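You operate a simulated robot arm through the tools that you are given. There is no shell and no other tool.

The job below is to be done with a simulated robot arm. You get a single attempt, and the scene is never put back.

TASK
Press the green insert home into the bare core.
Fine: core on the press carriage, carriage pushed in; lever back up afterwards.

Only the result counts: the job must be done as asked and must still hold three seconds after the hand-in. Knocking over, shifting, dropping, spilling or breaking anything else fails it.

THE ROBOT
A 7-joint arm with a three-finger gripper, fixed in place. Base frame: the origin is on the floor under the middle of its stand, x ahead of it, y to its left, z up. Lengths are in mm, angles in degrees, forces in N, time in s.
With the tool pointing down near the work surface it reaches from about 480 to 920 mm from the base axis. Its first joint turns from -166.0 to 166.0 degrees. Payload 2.69 kg.
The tool frame sits at the grasp point between the pads (the TCP): z along the fingers, y along the line on which they close. The tips reach 29 mm beyond it. The gripper opens to 120 mm; its body begins 78 mm behind the TCP.
Orientation is that of the tool frame in the base frame, as a unit quaternion [x, y, z, w]. With the fingers straight down and closing along the base's y, the tool's x points along the base's -x, its y along +y and its z along -z.

THE INTERFACE
- The arm moves only by the tool send_rows. Its argument "motion" is a list of rows, each an object (a shift or turn left out is 0, a gripper value left out holds the last) with "translation": the shift along the tool's x, y, z in units of 150 mm (1.0 is 150 mm), a list of three; "angular": the turn, a rotation vector about the tool's x, y, z in units of 45 degrees (1.0 is 45 degrees), a list of three; "gripper": the opening, from 0 (shut) to 1 (fully open). In form: [{"translation": [dx, dy, dz], "angular": [wx, wy, wz], "gripper": gripper}, ...]. A call has 1 to 20 rows; each row is the pose to reach, as a shift and turn from the pose commanded when the call began, along the tool's axes at that moment. A call with a number of a shift or a turn outside -1 to 1 is refused whole. A row lasts 0.2 s, in which the tool goes at most 50 mm and 8.6 degrees; a call with a longer step from one row to the next is refused whole, and so is a gripper value outside its range. A pose out of reach is approached as far as the arm can. The call stops where the force on the tool passes 40 N (or 10 N more than at its start, if that is more) or the arm is blocked; 0.2 s more then pass. Each finger travels about 136.2 mm/s and halts on what it meets, pressing with about 34 N; the grip force reading is that of the motor and also rises with nothing between the fingers. The clock runs only during rows and for 0.2 s after the last one: add rows that repeat a pose to give the fingers time. The reply holds the time, the measured pose of the TCP, the force on the tool along the base axes, the opening and the grip force, in the units named above and with some noise, with the torque about the TCP (base axes, N m) and any sound that the robot's microphone picked up, and new pictures: "views" is both (left out), scene, wrist or none.
- Cameras (640 x 400 px; columns grow to the right, rows downward): "scene" is fixed at [219.7, -650.6, 1660]; the picture's right is [0.85, -0.53, 0.00], its down [-0.34, -0.55, -0.76] and it looks along [0.40, 0.65, -0.65] (base axes); focal length 214 px, centre (320, 200). "wrist" rides on the gripper at [63, 0, -104] in the tool frame; the picture's right is [0.01, 1.00, 0.00], its down [-0.83, 0.00, -0.56] and it looks along [-0.56, 0.00, 0.83] (tool axes); focal length 275 px, centre (320, 200). There is no depth. A picture from a camera that has moved, and an enlarged one, comes with that camera's place and axes in the base frame and with its lens.
- slide_trunk(by): moves the trunk up (or, below 0, down) by that many mm; the arm rides with it, the base frame stays. It gives what a move gives, with no picture.
- close_up(camera, box): a new picture of the part [left, top, right, bottom] of that camera's present view, enlarged. No time passes.
- sign_off(): hands the job in; it is judged then, once.

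Places have to be worked out from the pictures, the camera data and where the tool is seen. Open the gripper and draw the arm clear of the work before you hand the job in, unless the task says otherwise.

The tools are called as a command line: name --argument value ..., lists and objects as JSON in quotes. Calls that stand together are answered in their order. send_rows: Moves the arm, as the interface text tells. Its arguments: {"type":"object","properties":{"motion":{"type":"array","items":{"type":"object","properties":{"translation":{"type":"array","items":{"type":"number"}},"angular":{"type":"array","items":{"type":"number"}},"gripper":{"type":"number"}}}},"views":{"type":"string","enum":["both","scene","wrist","none"]}},"required":["motion"]} The other tools are called the same way: slide_trunk (by) moves the trunk up or down; close_up (camera, box) takes an enlarged picture of a part of a camera's view; sign_off () hands the job in.

At the start:

```text
time: 0.0
ee_pos: [311.5, -296.3, 1463.8]
orientation: [0.0, 1.0, -0.001, 0.001]
force: [-0.2, -0.6, 0.3]
ft_torque: [0.01, 0.0, -0.03]
grip_width: 120.2
grip_force: 0.0
trunk travel left (down, up): [-500.0, 86.0]
```

scene: 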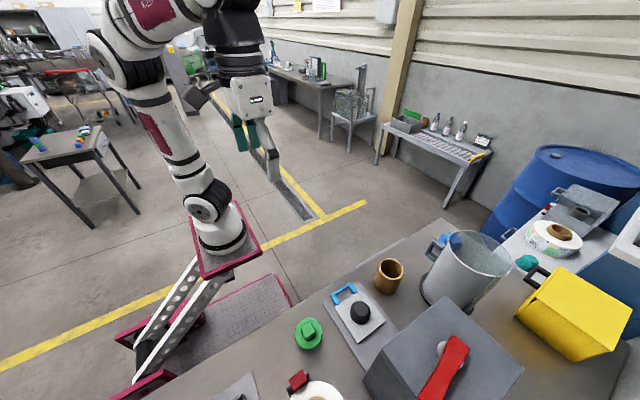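
wrist: 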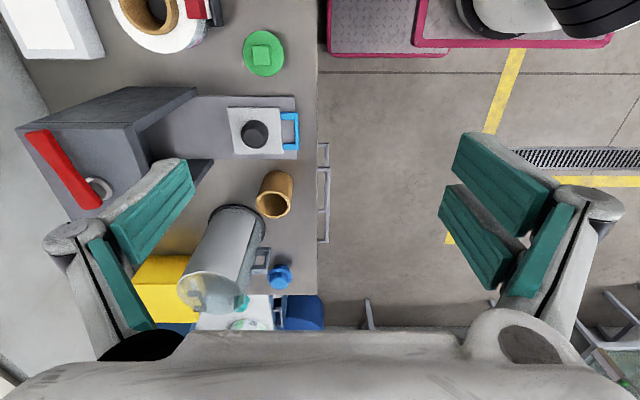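

I see a table with a green insert, a brown hollow core, a press with a carriage (blue handle) and a red lever. I'll take enlarged pictures before moving anything.

close_up --camera "scene" --box '[260, 220, 540, 400]'

close_up --camera "wrist" --box '[0, 0, 330, 330]'

```text
2.22 times, centred on (400, 310) of scene
camera zoom: at [219.7, -650.6, 1660.0], right [0.85, -0.53, 0.0], down [-0.34, -0.55, -0.76], along [0.4, 0.65, -0.65], focal length 477 px, centre (142, -44)
```

zoom: 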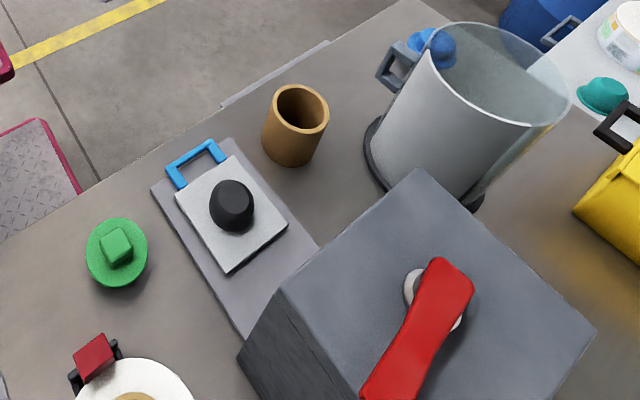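

```text
1.21 times, centred on (165, 165) of wrist
camera zoom: at [248.1, -295.3, 1567.9], right [-0.01, 1.0, 0.0], down [0.83, 0.0, 0.56], along [0.56, 0.0, -0.83], focal length 334 px, centre (508, 242)
```

zoom: 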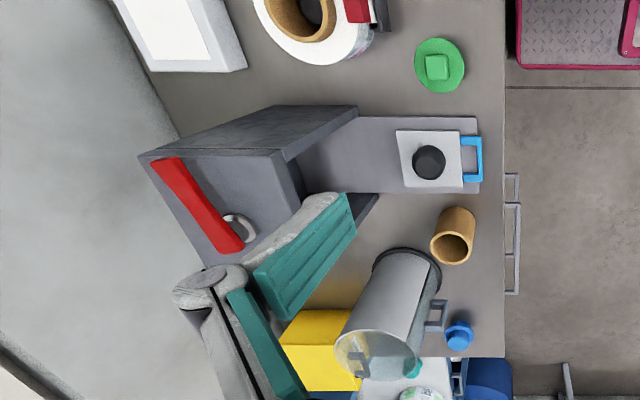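

The insert lies near (320, -418), the core near (674, -417) and the carriage near (498, -459), with the table at about z 880. The press box spans x 405–620 and y -600 to -772, its top is at about z 1126, and the lever is around z 1190. I'll move the wrist camera toward the carriage for a better look.

send_rows --motion '[{"translation": [0, -0.2, 0.2]}, {"translation": [0, -0.4, 0.4]}, {"translation": [0, -0.6, 0.6]}, {"translation": [0, -0.8, 0.8]}, {"translation": [0, -1.0, 1.0]}, {"translation": [0, -1.0, 1.0]}]' --views "both"

```text
time: 1.4
ee_pos: [310.6, -446.4, 1313.7]
orientation: [0.0, 1.0, 0.001, -0.001]
force: [-0.3, 1.0, -0.2]
ft_torque: [0.01, -0.03, 0.03]
grip_width: 120.0
grip_force: 0.0
trunk travel left (down, up): [-500.0, 86.0]
camera wrist: at [246.6, -445.4, 1417.8], right [-0.01, 1.0, 0.0], down [0.83, 0.0, 0.56], along [0.56, 0.0, -0.83], focal length 275 px, centre (320, 200)
```

scene: 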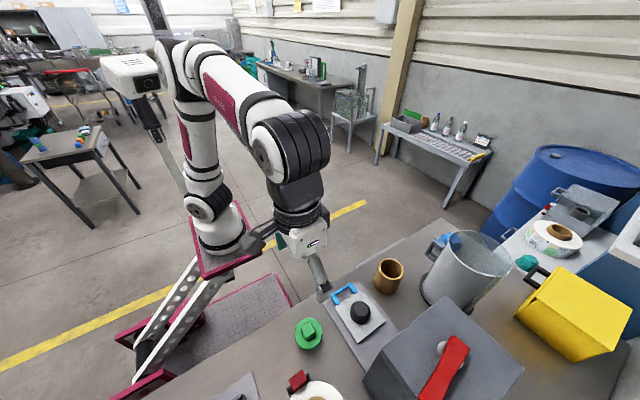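
wrist: 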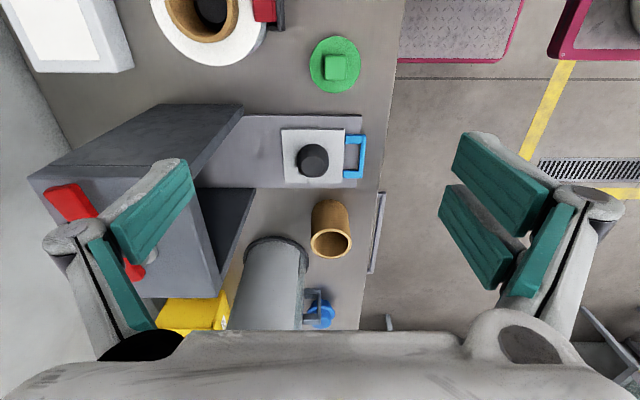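

The move went as expected. I'll zoom in on the carriage, insert, core and press from this viewpoint.

close_up --camera "wrist" --box '[230, 20, 390, 120]'

close_up --camera "wrist" --box '[190, 90, 390, 215]'

close_up --camera "wrist" --box '[230, 180, 390, 280]'

close_up --camera "scene" --box '[340, 280, 540, 400]'

close_up --camera "scene" --box '[280, 270, 400, 350]'

```text
4.00 times, centred on (310, 70) of wrist
camera zoom: at [246.6, -445.4, 1417.8], right [-0.01, 1.0, 0.0], down [0.83, 0.0, 0.56], along [0.56, 0.0, -0.83], focal length 1101 px, centre (360, 720)
```

zoom: 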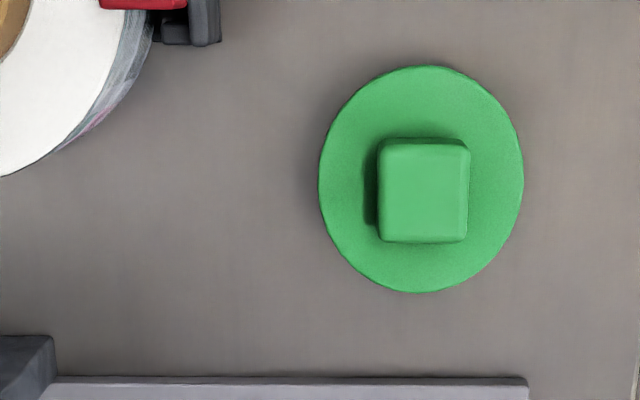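

```text
3.20 times, centred on (290, 152) of wrist
camera zoom: at [246.6, -445.4, 1417.8], right [-0.01, 1.0, 0.0], down [0.83, 0.0, 0.56], along [0.56, 0.0, -0.83], focal length 881 px, centre (416, 352)
```

zoom: 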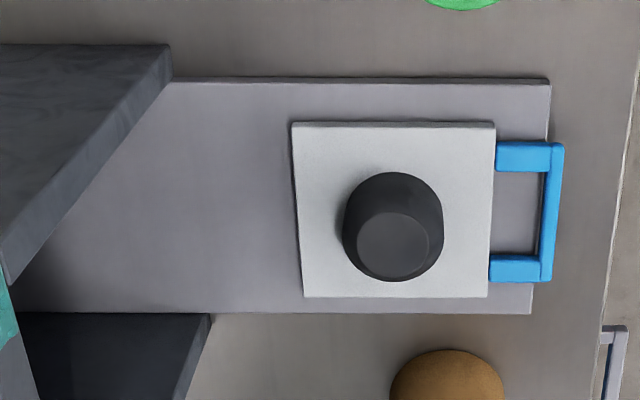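

```text
4.00 times, centred on (310, 230) of wrist
camera zoom: at [246.6, -445.4, 1417.8], right [-0.01, 1.0, 0.0], down [0.83, 0.0, 0.56], along [0.56, 0.0, -0.83], focal length 1101 px, centre (360, 80)
```

zoom: 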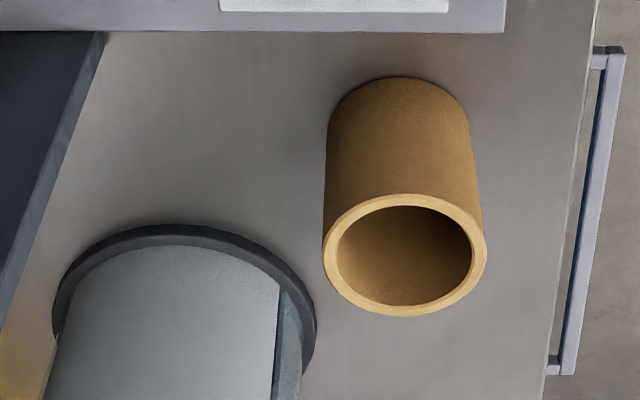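

```text
3.20 times, centred on (440, 340) of scene
camera zoom: at [219.7, -650.6, 1660.0], right [0.85, -0.53, 0.0], down [-0.34, -0.55, -0.76], along [0.4, 0.65, -0.65], focal length 686 px, centre (-64, -248)
```

zoom: 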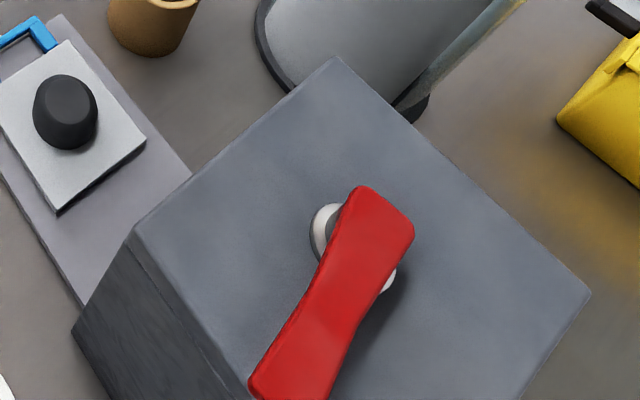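

```text
5.00 times, centred on (340, 310) of scene
camera zoom: at [219.7, -650.6, 1660.0], right [0.85, -0.53, 0.0], down [-0.34, -0.55, -0.76], along [0.4, 0.65, -0.65], focal length 1072 px, centre (220, -350)
```

zoom: 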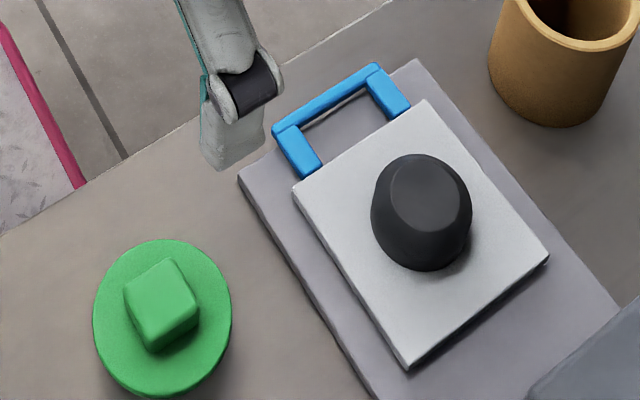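

The carriage carries a tapered black boss about 67 mm across, which locates the core. The core measures about 92 mm outside and 76 mm inside; the insert is an 88 mm disc with a square knob. I'll move toward the core to get an exact fix on it.

send_rows --motion '[{"translation": [-0.3, 0.04, 0.05]}, {"translation": [-0.6, 0.08, 0.1]}, {"translation": [-0.9, 0.12, 0.15]}, {"translation": [-1.0, 0.16, 0.2]}, {"translation": [-1.0, 0.2, 0.2]}]' --views "none"

send_rows --motion '[{"translation": [-0.3, 0, 0.1]}, {"translation": [-0.6, 0, 0.2]}, {"translation": [-0.9, 0, 0.3]}, {"translation": [-1.0, 0, 0.5]}, {"translation": [-1.0, 0, 0.6]}, {"translation": [-1.0, 0, 0.6]}]' --views "both"

```text
time: 2.6
ee_pos: [461.0, -414.5, 1284.3]
orientation: [-0.001, 1.0, 0.001, 0.0]
force: [0.4, -0.1, 0.1]
ft_torque: [0.03, 0.01, 0.0]
grip_width: 120.1
grip_force: 0.1
trunk travel left (down, up): [-500.0, 86.0]
```

```text
time: 4.0
ee_pos: [611.4, -415.4, 1193.1]
orientation: [-0.001, 1.0, 0.001, 0.001]
force: [0.0, 0.1, 1.0]
ft_torque: [-0.02, 0.05, 0.02]
grip_width: 120.0
grip_force: 0.1
trunk travel left (down, up): [-500.0, 86.0]
camera wrist: at [547.8, -415.2, 1297.3], right [-0.01, 1.0, 0.0], down [0.83, 0.0, 0.56], along [0.56, 0.0, -0.83], focal length 275 px, centre (320, 200)
```

scene: 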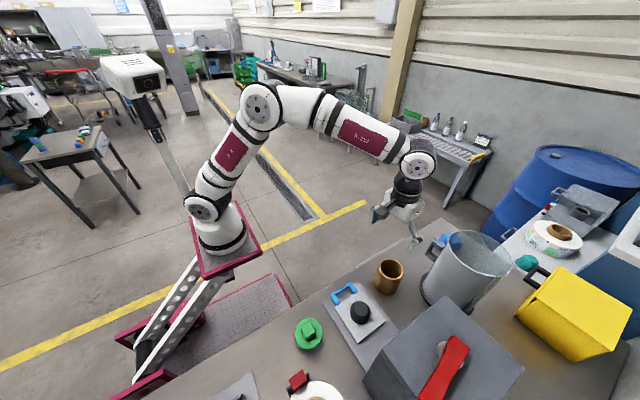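
wrist: 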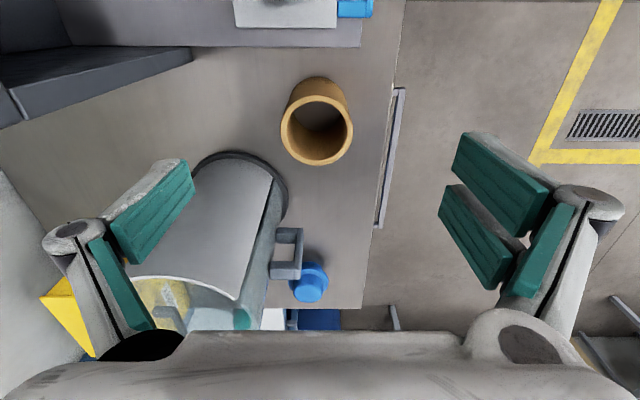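

The core rim is now near the middle of the wrist view. I'll zoom in to measure its centre.

close_up --camera "wrist" --box '[240, 60, 400, 160]'

close_up --camera "scene" --box '[360, 220, 480, 320]'

```text
4.00 times, centred on (320, 110) of wrist
camera zoom: at [547.8, -415.2, 1297.3], right [-0.01, 1.0, 0.0], down [0.83, 0.0, 0.56], along [0.56, 0.0, -0.83], focal length 1101 px, centre (320, 560)
```

zoom: 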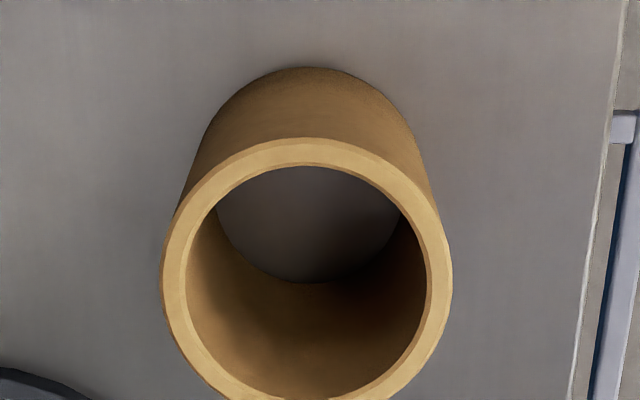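

```text
4.00 times, centred on (420, 270) of scene
camera zoom: at [219.7, -650.6, 1660.0], right [0.85, -0.53, 0.0], down [-0.34, -0.55, -0.76], along [0.4, 0.65, -0.65], focal length 858 px, centre (-80, -80)
```

zoom: 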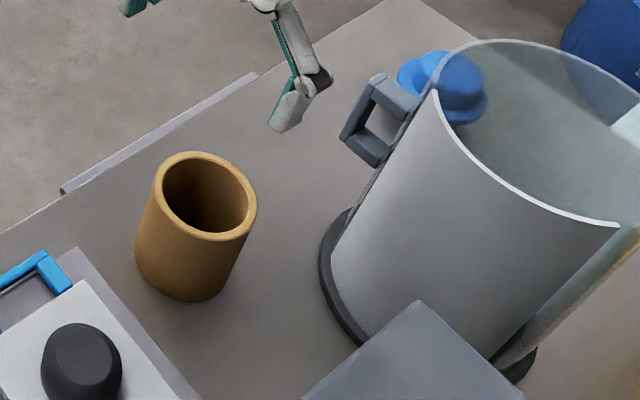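

The core's top centre works out at (666, -419.5, 964), with an outside diameter of about 90 mm. I'll centre the tool over it and come down part way to check.

send_rows --motion '[{"translation": [-0.2, -0.013, 0.2]}, {"translation": [-0.364, -0.027, 0.4]}, {"translation": [-0.364, -0.027, 0.6]}, {"translation": [-0.364, -0.027, 0.8]}, {"translation": [-0.364, -0.027, 0.95]}, {"translation": [-0.364, -0.027, 0.95]}]' --views "both"

```text
time: 5.4
ee_pos: [666.7, -421.1, 1050.7]
orientation: [-0.001, 1.0, 0.0, 0.0]
force: [-0.7, 0.2, 0.4]
ft_torque: [-0.05, -0.01, -0.02]
grip_width: 120.0
grip_force: 0.1
trunk travel left (down, up): [-500.0, 86.0]
camera wrist: at [601.7, -420.9, 1154.1], right [-0.01, 1.0, 0.0], down [0.83, 0.0, 0.56], along [0.56, 0.0, -0.83], focal length 275 px, centre (320, 200)
```

scene: 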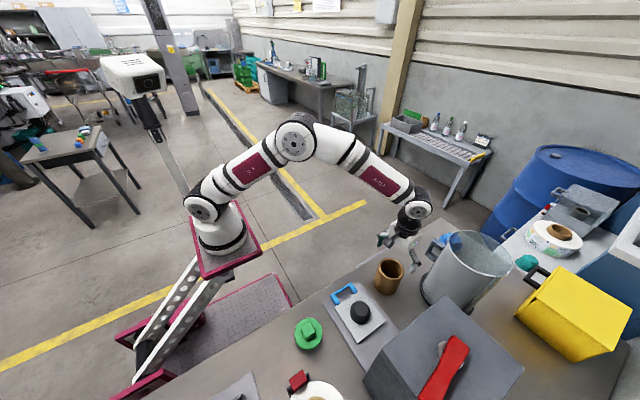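
wrist: 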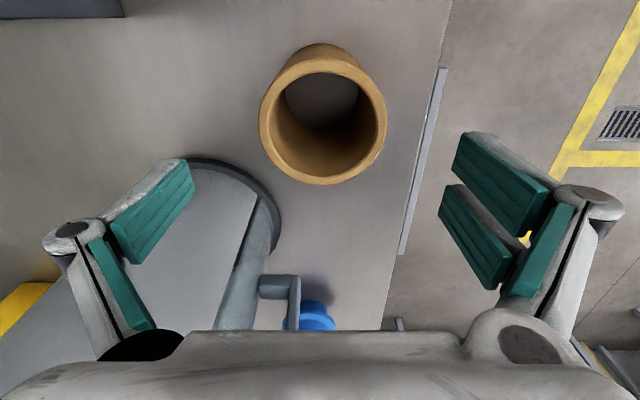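

The core is centred under the gripper to within about 2 mm. I'll go down to TCP z ≈ 930 with the fingers open, then close on it.

send_rows --motion '[{"translation": [0, 0.005, 0.2]}, {"translation": [0, 0.01, 0.4]}, {"translation": [0, 0.01, 0.6]}, {"translation": [0, 0.01, 0.8]}, {"translation": [0, 0.01, 0.8]}]' --views "both"

```text
time: 6.6
ee_pos: [667.2, -419.3, 930.9]
orientation: [0.0, 1.0, 0.001, 0.0]
force: [-0.3, -0.6, 0.1]
ft_torque: [0.02, 0.0, 0.0]
grip_width: 119.9
grip_force: 0.0
trunk travel left (down, up): [-500.0, 86.0]
camera wrist: at [603.0, -418.1, 1035.6], right [-0.01, 1.0, 0.0], down [0.83, 0.0, 0.56], along [0.56, 0.0, -0.83], focal length 275 px, centre (320, 200)
```

scene: 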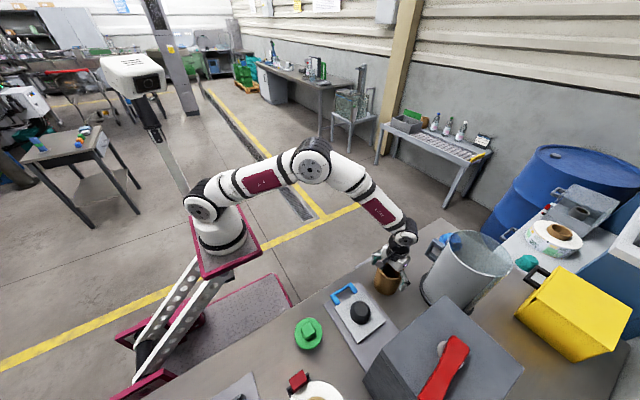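
wrist: 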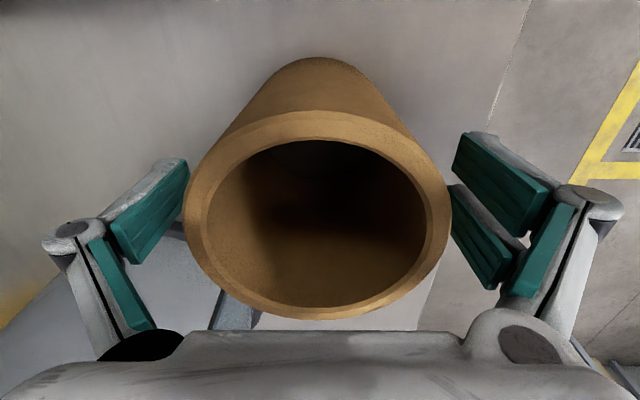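

The core sits centred between the pads, so I'll close the grip on it.

send_rows --motion '[{"gripper": 0.9}, {"gripper": 0.82}, {"gripper": 0.75}, {"gripper": 0.6}, {"gripper": 0.6}]' --views "wrist"

```text
time: 7.8
ee_pos: [667.3, -419.3, 932.5]
orientation: [0.0, 1.0, 0.0, 0.0]
force: [-0.1, -0.8, 4.3]
ft_torque: [-0.03, 0.07, -0.05]
grip_width: 90.7
grip_force: 33.8
trunk travel left (down, up): [-500.0, 86.0]
camera wrist: at [602.9, -418.3, 1036.1], right [-0.01, 1.0, 0.0], down [0.83, 0.0, 0.56], along [0.56, 0.0, -0.83], focal length 275 px, centre (320, 200)
```

wrist: 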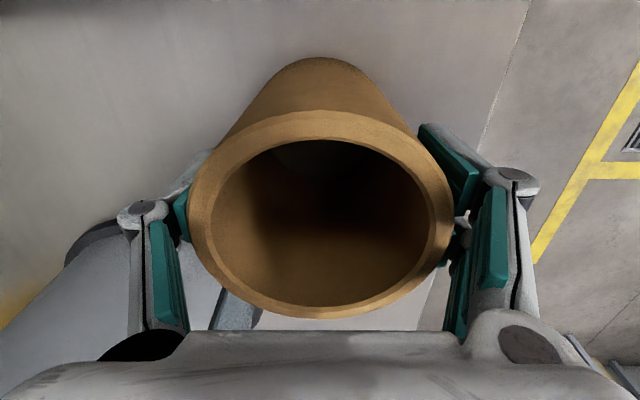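

The core is gripped at 90.7 mm. The boss centre works out at about (500, -460.5) with its top near z 920 and the carriage plate near z 885. I'll lift the core about 110 mm and carry it most of the way over.

send_rows --motion '[{"translation": [0, 0, -0.1], "gripper": 0.6}, {"translation": [0, 0, -0.35]}, {"translation": [0, 0, -0.6]}, {"translation": [0, 0, -0.75]}, {"translation": [0.25, -0.06, -0.75]}, {"translation": [0.5, -0.13, -0.75]}, {"translation": [0.75, -0.2, -0.75]}, {"translation": [0.95, -0.26, -0.75]}, {"translation": [0.95, -0.26, -0.75]}]' --views "both"

```text
time: 9.8
ee_pos: [524.4, -456.5, 1042.7]
orientation: [-0.001, 1.0, 0.0, 0.001]
force: [-1.4, 0.9, -0.6]
ft_torque: [-0.01, -0.02, 0.01]
grip_width: 90.9
grip_force: 33.7
trunk travel left (down, up): [-500.0, 86.0]
camera wrist: at [461.3, -455.8, 1147.8], right [-0.01, 1.0, 0.0], down [0.83, 0.0, 0.56], along [0.56, 0.0, -0.83], focal length 275 px, centre (320, 200)
```

scene: 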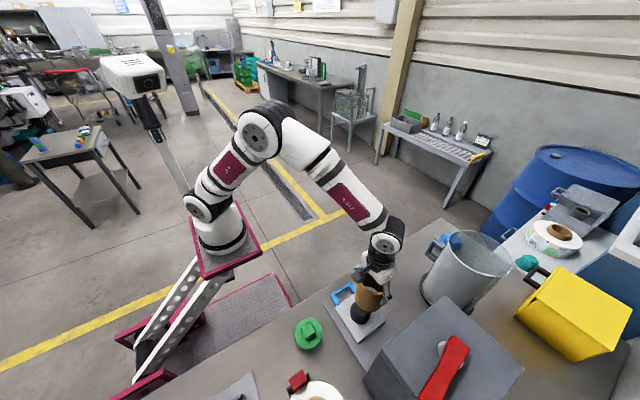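
wrist: 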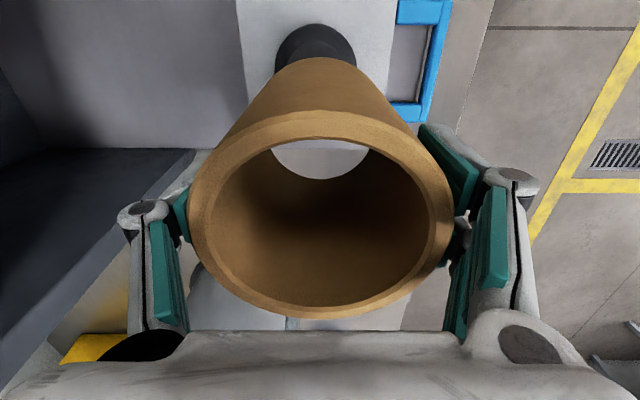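

The boss shows just left of the core axis, at about (500.2, -460.7). I'll centre the core over it and lower it most of the way.

send_rows --motion '[{"translation": [0.157, -0.018, 0]}, {"translation": [0.157, -0.018, 0.1]}, {"translation": [0.157, -0.018, 0.2]}, {"translation": [0.157, -0.018, 0.28]}, {"translation": [0.157, -0.018, 0.28]}]' --views "both"

```text
time: 11.0
ee_pos: [501.1, -458.8, 1004.2]
orientation: [0.0, 1.0, 0.0, 0.0]
force: [-0.9, 0.0, -1.3]
ft_torque: [-0.01, 0.0, 0.04]
grip_width: 90.8
grip_force: 34.3
trunk travel left (down, up): [-500.0, 86.0]
camera wrist: at [436.7, -458.5, 1107.3], right [-0.01, 1.0, 0.0], down [0.83, 0.0, 0.56], along [0.56, 0.0, -0.83], focal length 275 px, centre (320, 200)
```

scene: 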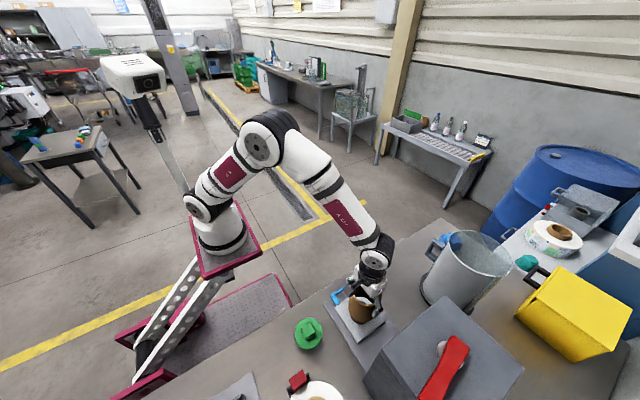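
wrist: 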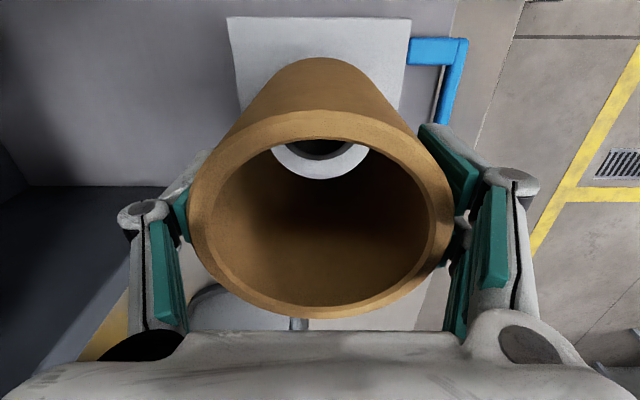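

Through the bore I can see the boss. I'll zoom in on both views to check that it is concentric before lowering.

close_up --camera "wrist" --box '[220, 0, 420, 200]'

close_up --camera "scene" --box '[310, 260, 410, 350]'

```text
2.00 times, centred on (320, 100) of wrist
camera zoom: at [436.7, -458.5, 1107.3], right [-0.01, 1.0, 0.0], down [0.83, 0.0, 0.56], along [0.56, 0.0, -0.83], focal length 551 px, centre (320, 400)
```

zoom: 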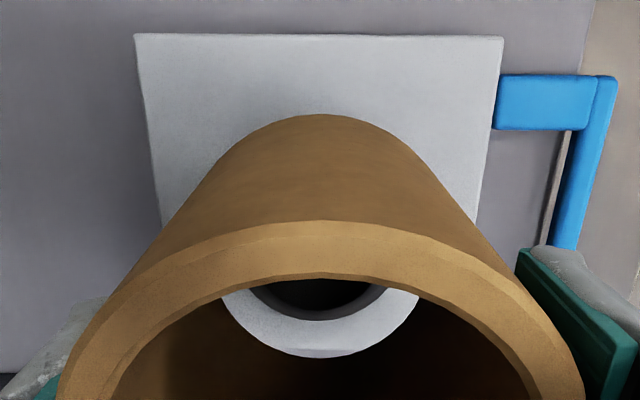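

```text
4.44 times, centred on (360, 305) of scene
camera zoom: at [219.7, -650.6, 1660.0], right [0.85, -0.53, 0.0], down [-0.34, -0.55, -0.76], along [0.4, 0.65, -0.65], focal length 953 px, centre (142, -267)
```

zoom: 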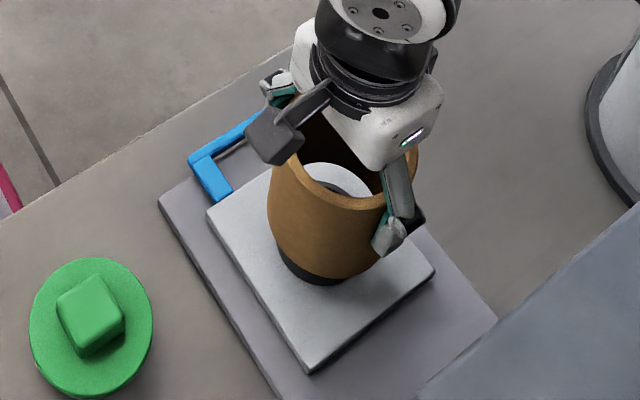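

The core and boss are concentric to within about a millimetre. I'll lower slowly until it makes contact.

send_rows --motion '[{"translation": [0, 0, 0.07]}, {"translation": [0, 0, 0.14]}, {"translation": [0, 0, 0.2]}, {"translation": [0, 0, 0.23]}, {"translation": [0, 0, 0.25]}, {"translation": [0, 0, 0.265]}, {"translation": [0, 0, 0.28]}, {"translation": [0, 0, 0.28]}]' --views "both"

```text
time: 12.8
ee_pos: [500.0, -460.3, 962.1]
orientation: [0.0, 1.0, -0.002, 0.001]
force: [-0.5, -1.1, 26.9]
ft_torque: [-0.01, -0.04, -0.22]
grip_width: 91.4
grip_force: 33.4
trunk travel left (down, up): [-500.0, 86.0]
camera wrist: at [436.4, -460.2, 1065.5], right [0.0, 1.0, 0.0], down [0.83, 0.01, 0.56], along [0.56, 0.0, -0.83], focal length 275 px, centre (320, 200)
```

scene: 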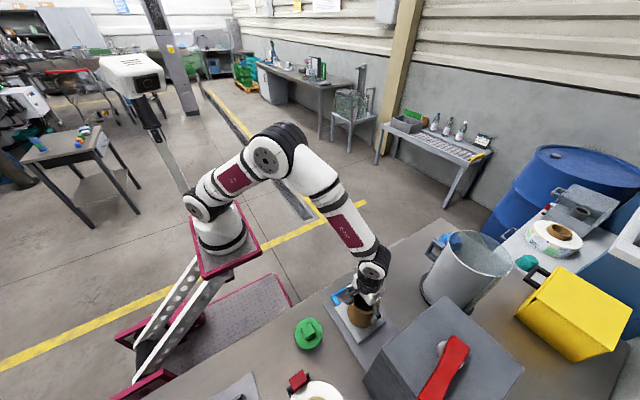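
wrist: 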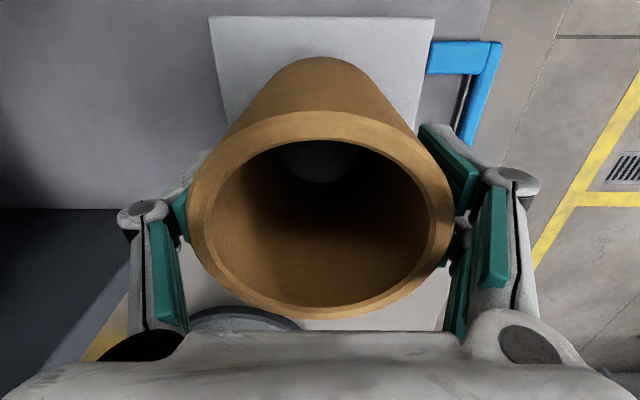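

Contact at z 962 with about 27 N upward. I'll zoom in to see whether the core is seated on the plate or hung up on the boss.

close_up --camera "scene" --box '[310, 270, 410, 350]'

close_up --camera "wrist" --box '[220, 0, 440, 200]'

```text
5.00 times, centred on (360, 310) of scene
camera zoom: at [219.7, -650.6, 1660.0], right [0.85, -0.53, 0.0], down [-0.34, -0.55, -0.76], along [0.4, 0.65, -0.65], focal length 1072 px, centre (120, -350)
```

zoom: 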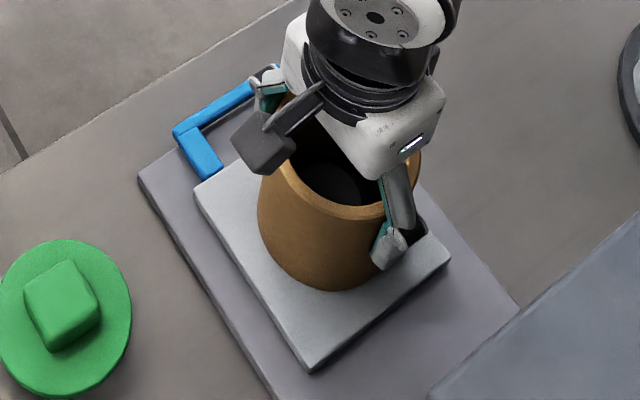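

```text
2.00 times, centred on (330, 100) of wrist
camera zoom: at [436.4, -460.2, 1065.5], right [0.0, 1.0, 0.0], down [0.83, 0.01, 0.56], along [0.56, 0.0, -0.83], focal length 551 px, centre (300, 400)
```

zoom: 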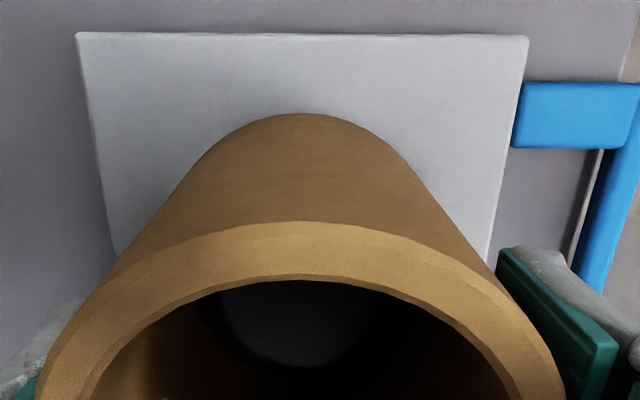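

The core is seated on the plate over the boss. I'll open the fingers and rise straight up.

send_rows --motion '[{"translation": [0, 0, -0.01], "gripper": 0.85}, {"translation": [0, 0, -0.01], "gripper": 1.0}, {"translation": [0, 0, -0.01], "gripper": 1.0}, {"translation": [0, 0, -0.2], "gripper": 1.0}, {"translation": [0, 0, -0.5]}, {"translation": [0, 0, -0.8]}, {"translation": [0, 0, -1.0]}, {"translation": [0, 0, -1.0]}]' --views "both"

```text
time: 14.6
ee_pos: [502.6, -459.4, 1112.9]
orientation: [-0.001, 1.0, 0.0, 0.0]
force: [0.2, 0.2, -0.3]
ft_torque: [0.01, 0.0, 0.02]
grip_width: 119.9
grip_force: 0.1
trunk travel left (down, up): [-500.0, 86.0]
camera wrist: at [437.4, -459.5, 1215.8], right [-0.01, 1.0, 0.0], down [0.83, 0.0, 0.56], along [0.56, 0.0, -0.83], focal length 275 px, centre (320, 200)
```

scene: 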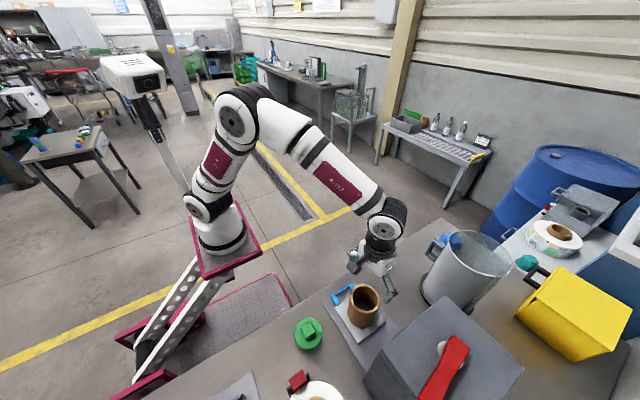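
wrist: 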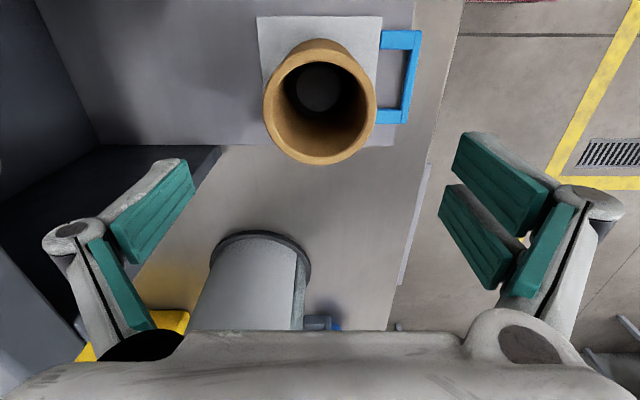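

The core stands on the carriage. I'll measure its rim centre now, while the view is clear, for placing the insert later.

close_up --camera "wrist" --box '[240, 0, 440, 180]'

close_up --camera "scene" --box '[320, 270, 410, 350]'

```text
2.22 times, centred on (340, 90) of wrist
camera zoom: at [437.4, -459.5, 1215.8], right [-0.01, 1.0, 0.0], down [0.83, 0.0, 0.56], along [0.56, 0.0, -0.83], focal length 612 px, centre (276, 444)
```

zoom: 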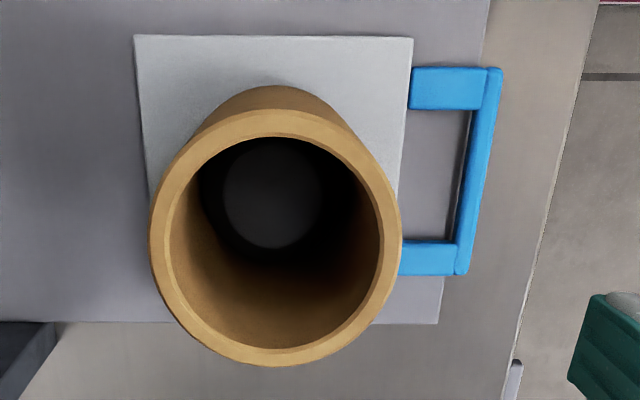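

```text
5.00 times, centred on (365, 310) of scene
camera zoom: at [219.7, -650.6, 1660.0], right [0.85, -0.53, 0.0], down [-0.34, -0.55, -0.76], along [0.4, 0.65, -0.65], focal length 1072 px, centre (95, -350)
```

zoom: 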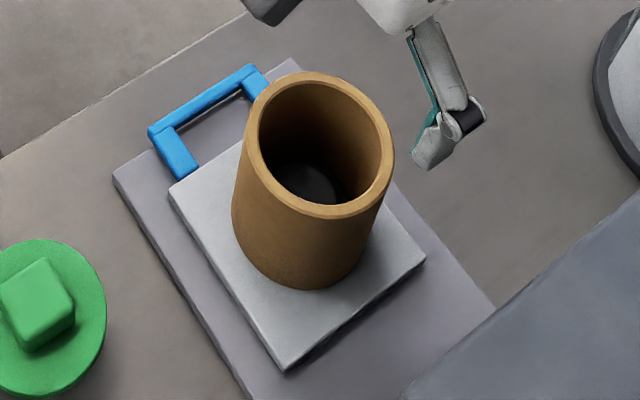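

The core sits within about 1.5 mm of the boss axis, at about (502.5, -460) with its rim at z ≈ 995. Next I'll move over toward the green insert.

send_rows --motion '[{"translation": [0.3, 0.08, 0]}, {"translation": [0.6, 0.16, 0]}, {"translation": [0.9, 0.24, 0]}, {"translation": [1.0, 0.275, 0]}, {"translation": [1.0, 0.275, 0]}]' --views "both"

```text
time: 15.8
ee_pos: [350.8, -418.6, 1111.7]
orientation: [0.0, 1.0, 0.0, 0.0]
force: [-0.8, 0.4, -0.2]
ft_torque: [0.01, 0.0, -0.02]
grip_width: 119.9
grip_force: 0.1
trunk travel left (down, up): [-500.0, 86.0]
camera wrist: at [287.4, -418.2, 1214.9], right [-0.01, 1.0, 0.0], down [0.83, 0.0, 0.56], along [0.56, 0.0, -0.83], focal length 275 px, centre (320, 200)
```

scene: 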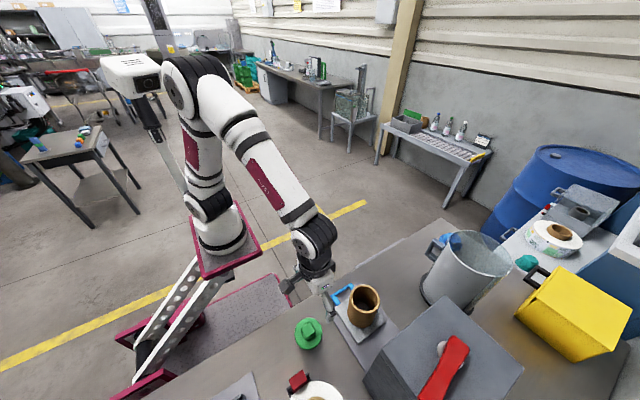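
wrist: 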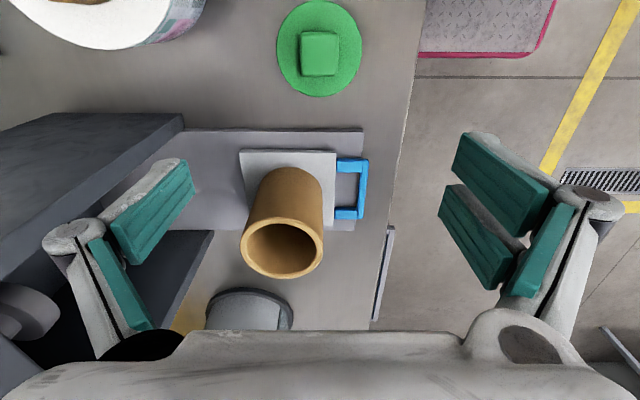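

The insert is straight ahead in the view. I'll zoom in to measure the knob.

close_up --camera "wrist" --box '[250, 0, 390, 100]'

close_up --camera "wrist" --box '[0, 200, 220, 340]'

close_up --camera "scene" --box '[270, 300, 350, 360]'

```text
4.00 times, centred on (320, 50) of wrist
camera zoom: at [287.4, -418.2, 1214.9], right [-0.01, 1.0, 0.0], down [0.83, 0.0, 0.56], along [0.56, 0.0, -0.83], focal length 1101 px, centre (320, 800)
```

zoom: 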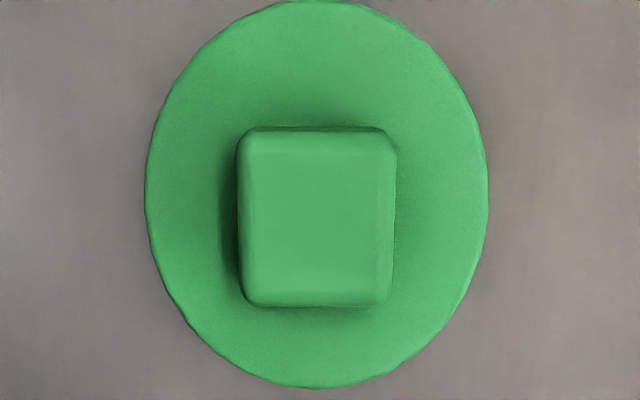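

```text
2.86 times, centred on (110, 270) of wrist
camera zoom: at [287.4, -418.2, 1214.9], right [-0.01, 1.0, 0.0], down [0.83, 0.0, 0.56], along [0.56, 0.0, -0.83], focal length 786 px, centre (920, 0)
```

zoom: 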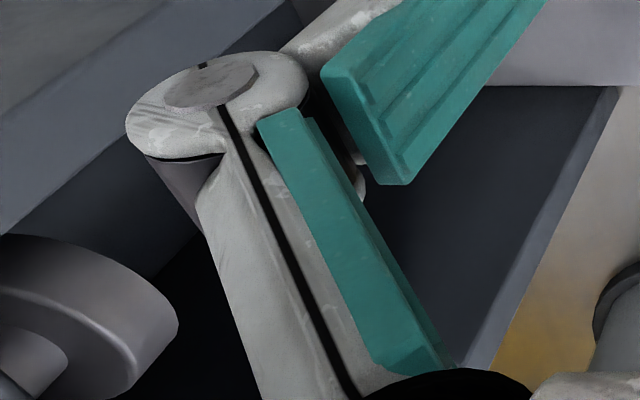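

```text
6.67 times, centred on (310, 330) of scene
camera zoom: at [219.7, -650.6, 1660.0], right [0.85, -0.53, 0.0], down [-0.34, -0.55, -0.76], along [0.4, 0.65, -0.65], focal length 1430 px, centre (387, -667)
```

zoom: 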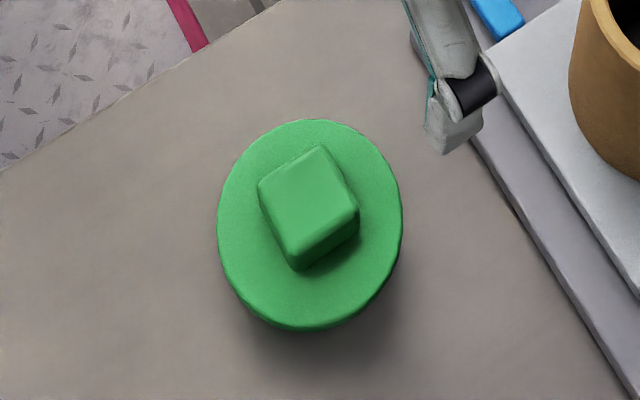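

The knob is about 39 mm wide, centred near (319.5, -419), with its top near z 912 and the flange top near z 885. I'll align over it and come down part way.

send_rows --motion '[{"translation": [0.1, -0.004, 0.2]}, {"translation": [0.207, -0.007, 0.4]}, {"translation": [0.207, -0.007, 0.6]}, {"translation": [0.207, -0.007, 0.8]}, {"translation": [0.207, -0.007, 0.95]}, {"translation": [0.207, -0.007, 0.95]}]' --views "both"

```text
time: 17.2
ee_pos: [320.0, -421.5, 966.9]
orientation: [-0.001, 1.0, 0.0, -0.001]
force: [-0.4, 0.1, 0.3]
ft_torque: [-0.02, -0.03, 0.01]
grip_width: 120.3
grip_force: 0.1
trunk travel left (down, up): [-500.0, 86.0]
camera wrist: at [256.2, -420.2, 1071.3], right [-0.01, 1.0, 0.0], down [0.83, 0.0, 0.56], along [0.56, 0.0, -0.83], focal length 275 px, centre (320, 200)
```

scene: 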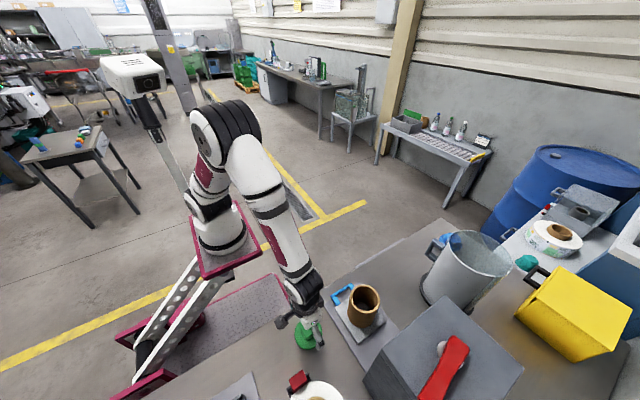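
wrist: 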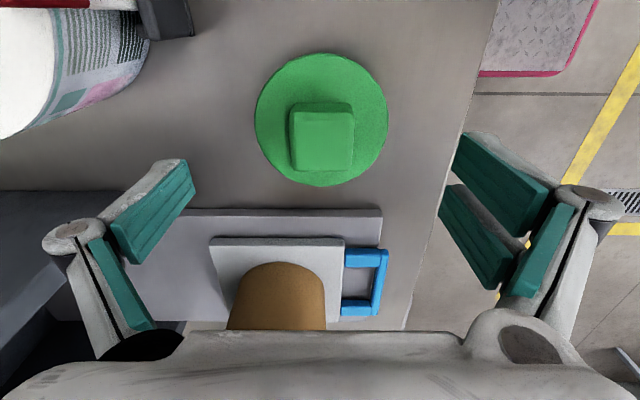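

I'll zoom in to fine-tune the alignment over the knob.

close_up --camera "wrist" --box '[240, 40, 400, 200]'

close_up --camera "scene" --box '[270, 290, 350, 360]'

```text
2.50 times, centred on (320, 120) of wrist
camera zoom: at [256.2, -420.2, 1071.3], right [-0.01, 1.0, 0.0], down [0.83, 0.0, 0.56], along [0.56, 0.0, -0.83], focal length 688 px, centre (320, 400)
```

zoom: 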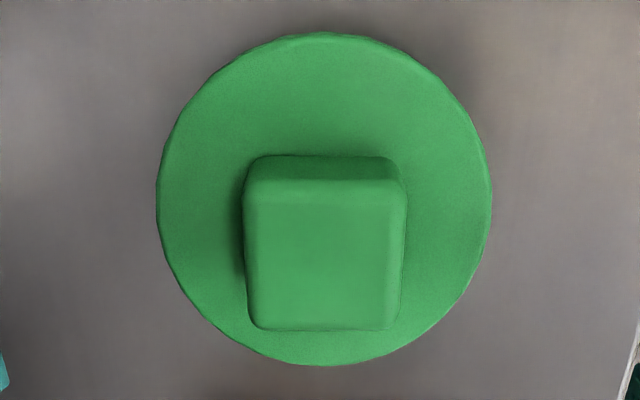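

```text
5.71 times, centred on (310, 325) of scene
camera zoom: at [219.7, -650.6, 1660.0], right [0.85, -0.53, 0.0], down [-0.34, -0.55, -0.76], along [0.4, 0.65, -0.65], focal length 1226 px, centre (377, -514)
```

zoom: 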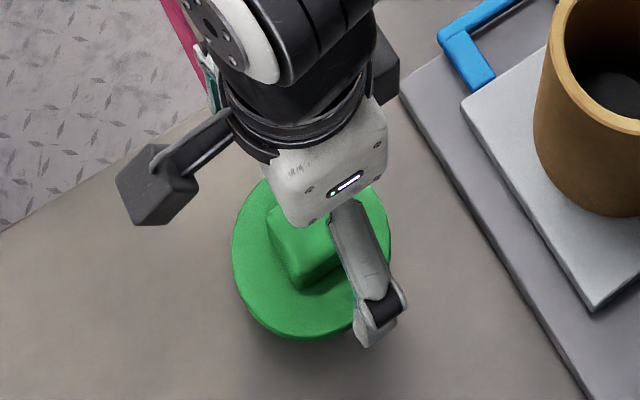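

The insert sits at the same camera offset as the core did in the grip, so the x alignment carries over to placement. I'll descend to TCP z ≈ 921 and close on the knob.

send_rows --motion '[{"translation": [0, 0.004, 0.1]}, {"translation": [0, 0.004, 0.2]}, {"translation": [0, 0.004, 0.27]}, {"translation": [0, 0.004, 0.305]}, {"translation": [0, 0.004, 0.305]}]' --views "both"

```text
time: 18.4
ee_pos: [318.6, -419.3, 921.8]
orientation: [-0.001, 1.0, 0.0, 0.0]
force: [0.2, 0.1, -0.9]
ft_torque: [-0.03, 0.0, -0.02]
grip_width: 119.7
grip_force: 0.0
trunk travel left (down, up): [-500.0, 86.0]
camera wrist: at [255.5, -418.9, 1026.0], right [-0.01, 1.0, 0.0], down [0.83, 0.0, 0.56], along [0.56, 0.0, -0.83], focal length 275 px, centre (320, 200)
```

scene: 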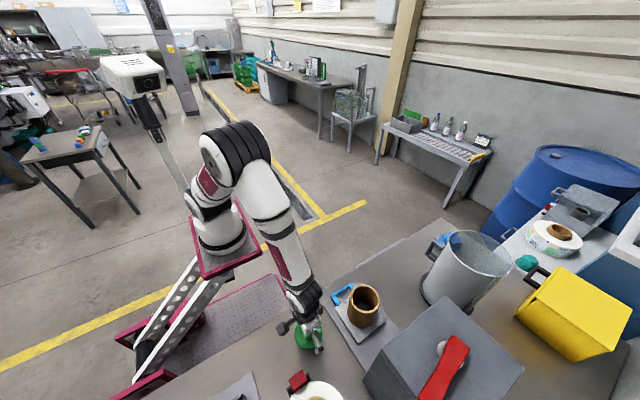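
wrist: 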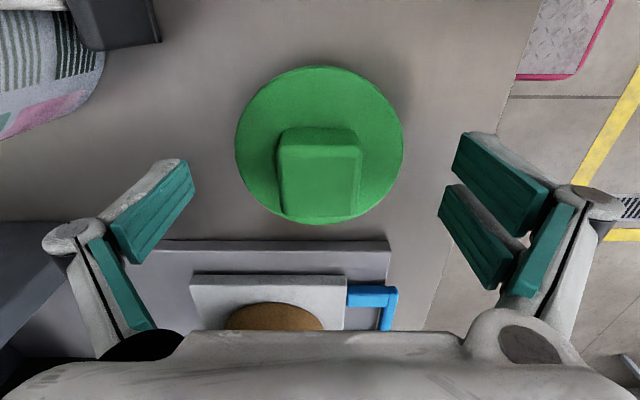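

The knob top is about 7 mm below the TCP. I'll go down 3 mm more and close the fingers gradually.

send_rows --motion '[{"translation": [0, 0, 0.02]}, {"translation": [0, 0, 0.02], "gripper": 0.8}, {"translation": [0, 0, 0.02], "gripper": 0.6}, {"translation": [0, 0, 0.02], "gripper": 0.45}, {"translation": [0, 0, 0.02], "gripper": 0.35}, {"translation": [0, 0, 0.02], "gripper": 0.2}, {"translation": [0, 0, 0.02], "gripper": 0.1}, {"translation": [0, 0, 0.02], "gripper": 0.1}]' --views "both"

```text
time: 19.9
ee_pos: [318.7, -421.3, 921.1]
orientation: [0.0, 1.0, -0.003, 0.001]
force: [-3.7, 4.0, 18.7]
ft_torque: [0.52, 0.06, 0.1]
grip_width: 37.4
grip_force: 33.7
trunk travel left (down, up): [-500.0, 86.0]
stopped in row 7: the force on the tool passed its limit at 42 N (the readings are from after the stop); the commanded pose is now the measured one
camera wrist: at [255.2, -420.0, 1025.1], right [-0.01, 1.0, -0.01], down [0.83, 0.01, 0.56], along [0.56, 0.0, -0.83], focal length 275 px, centre (320, 200)
```

scene: 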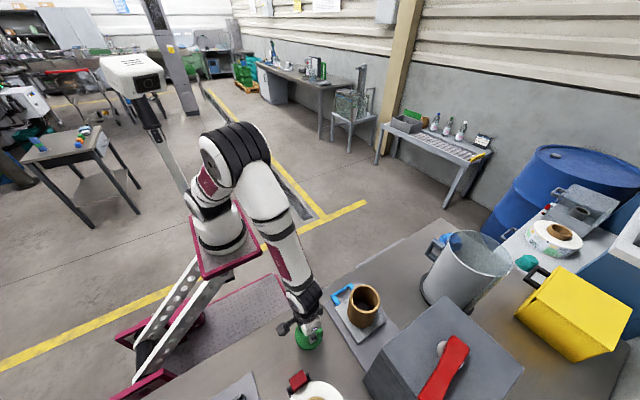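
wrist: 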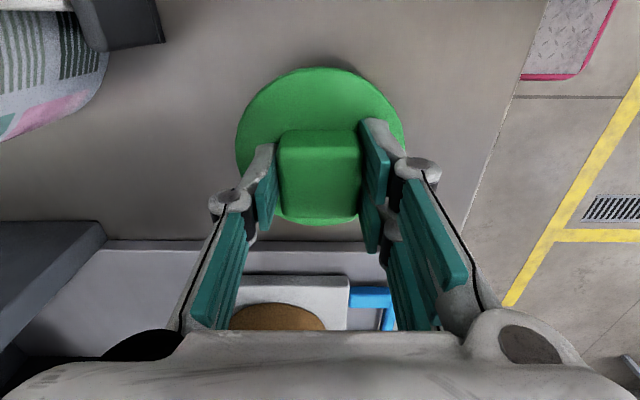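

The tips touched the flange while closing, but the knob is held at 37.4 mm. I'll lift gently and check how it hangs in the grip.

send_rows --motion '[{"translation": [0, 0, -0.02], "gripper": 0.1}, {"translation": [0, 0, -0.1]}, {"translation": [0, 0, -0.3]}, {"translation": [0, 0, -0.5]}, {"translation": [0, 0, -0.7]}, {"translation": [0, 0, -0.9]}, {"translation": [0, 0, -0.9]}]' --views "both"

```text
time: 21.5
ee_pos: [320.6, -419.5, 1055.2]
orientation: [-0.001, 1.0, -0.002, 0.001]
force: [-0.5, -0.1, 0.0]
ft_torque: [0.04, 0.0, -0.01]
grip_width: 37.2
grip_force: 34.1
trunk travel left (down, up): [-500.0, 86.0]
camera wrist: at [256.4, -419.4, 1160.1], right [-0.01, 1.0, -0.01], down [0.83, 0.01, 0.56], along [0.56, 0.0, -0.83], focal length 275 px, centre (320, 200)
```

scene: 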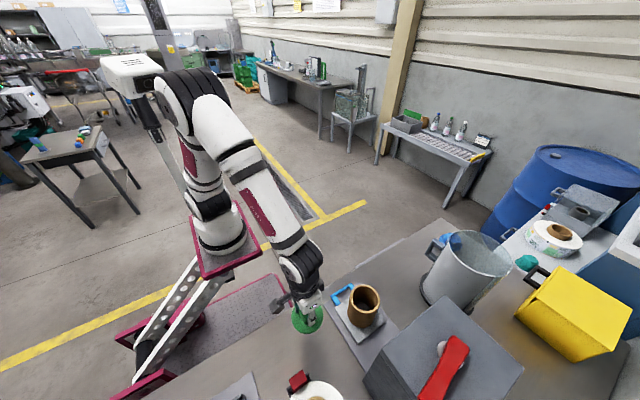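
wrist: 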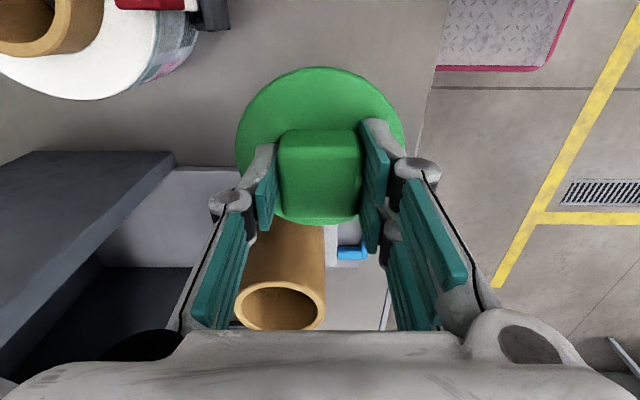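

close_up --camera "scene" --box '[260, 260, 360, 350]'

close_up --camera "wrist" --box '[220, 50, 420, 240]'

```text
4.44 times, centred on (310, 305) of scene
camera zoom: at [219.7, -650.6, 1660.0], right [0.85, -0.53, 0.0], down [-0.34, -0.55, -0.76], along [0.4, 0.65, -0.65], focal length 953 px, centre (364, -267)
```

zoom: 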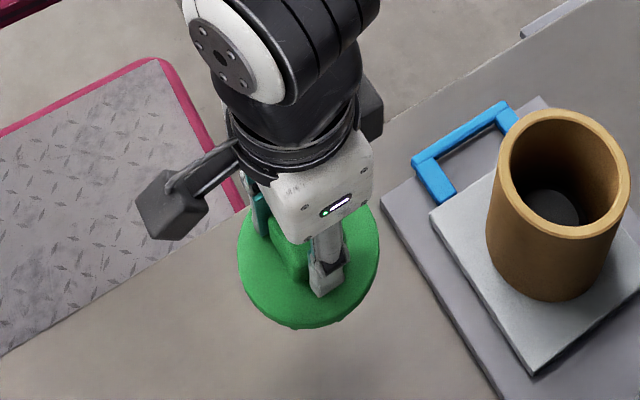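

```text
2.11 times, centred on (320, 145) of wrist
camera zoom: at [256.4, -419.4, 1160.1], right [-0.01, 1.0, -0.01], down [0.83, 0.01, 0.56], along [0.56, 0.0, -0.83], focal length 580 px, centre (320, 316)
```

zoom: 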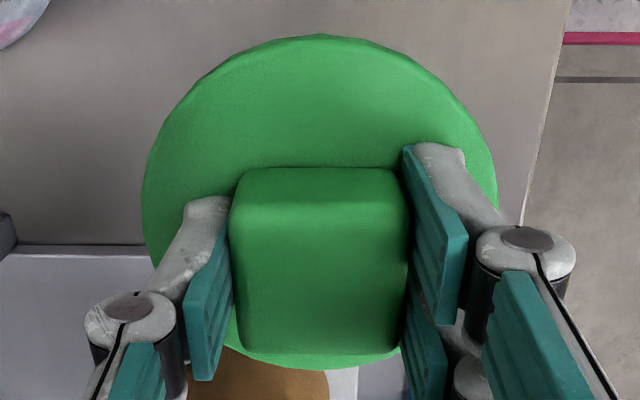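

The insert hangs level in the grip. I'll raise a little more and carry it toward the core, correcting a small tilt on the way.

send_rows --motion '[{"translation": [0, 0, -0.2], "angular": [-0.003, 0.001, 0]}, {"translation": [-0.3, -0.07, -0.25], "angular": [-0.006, 0.002, 0]}, {"translation": [-0.6, -0.14, -0.25], "angular": [-0.006, 0.002, 0]}, {"translation": [-0.9, -0.21, -0.25], "angular": [-0.006, 0.002, 0]}, {"translation": [-1.0, -0.25, -0.25], "angular": [-0.006, 0.002, 0]}, {"translation": [-1.0, -0.25, -0.25], "angular": [-0.006, 0.002, 0]}]' --views "none"

```text
time: 22.9
ee_pos: [471.1, -457.1, 1092.4]
orientation: [0.0, 1.0, 0.0, 0.0]
force: [1.1, 0.1, -1.0]
ft_torque: [-0.03, -0.01, 0.02]
grip_width: 37.3
grip_force: 34.0
trunk travel left (down, up): [-500.0, 86.0]
```

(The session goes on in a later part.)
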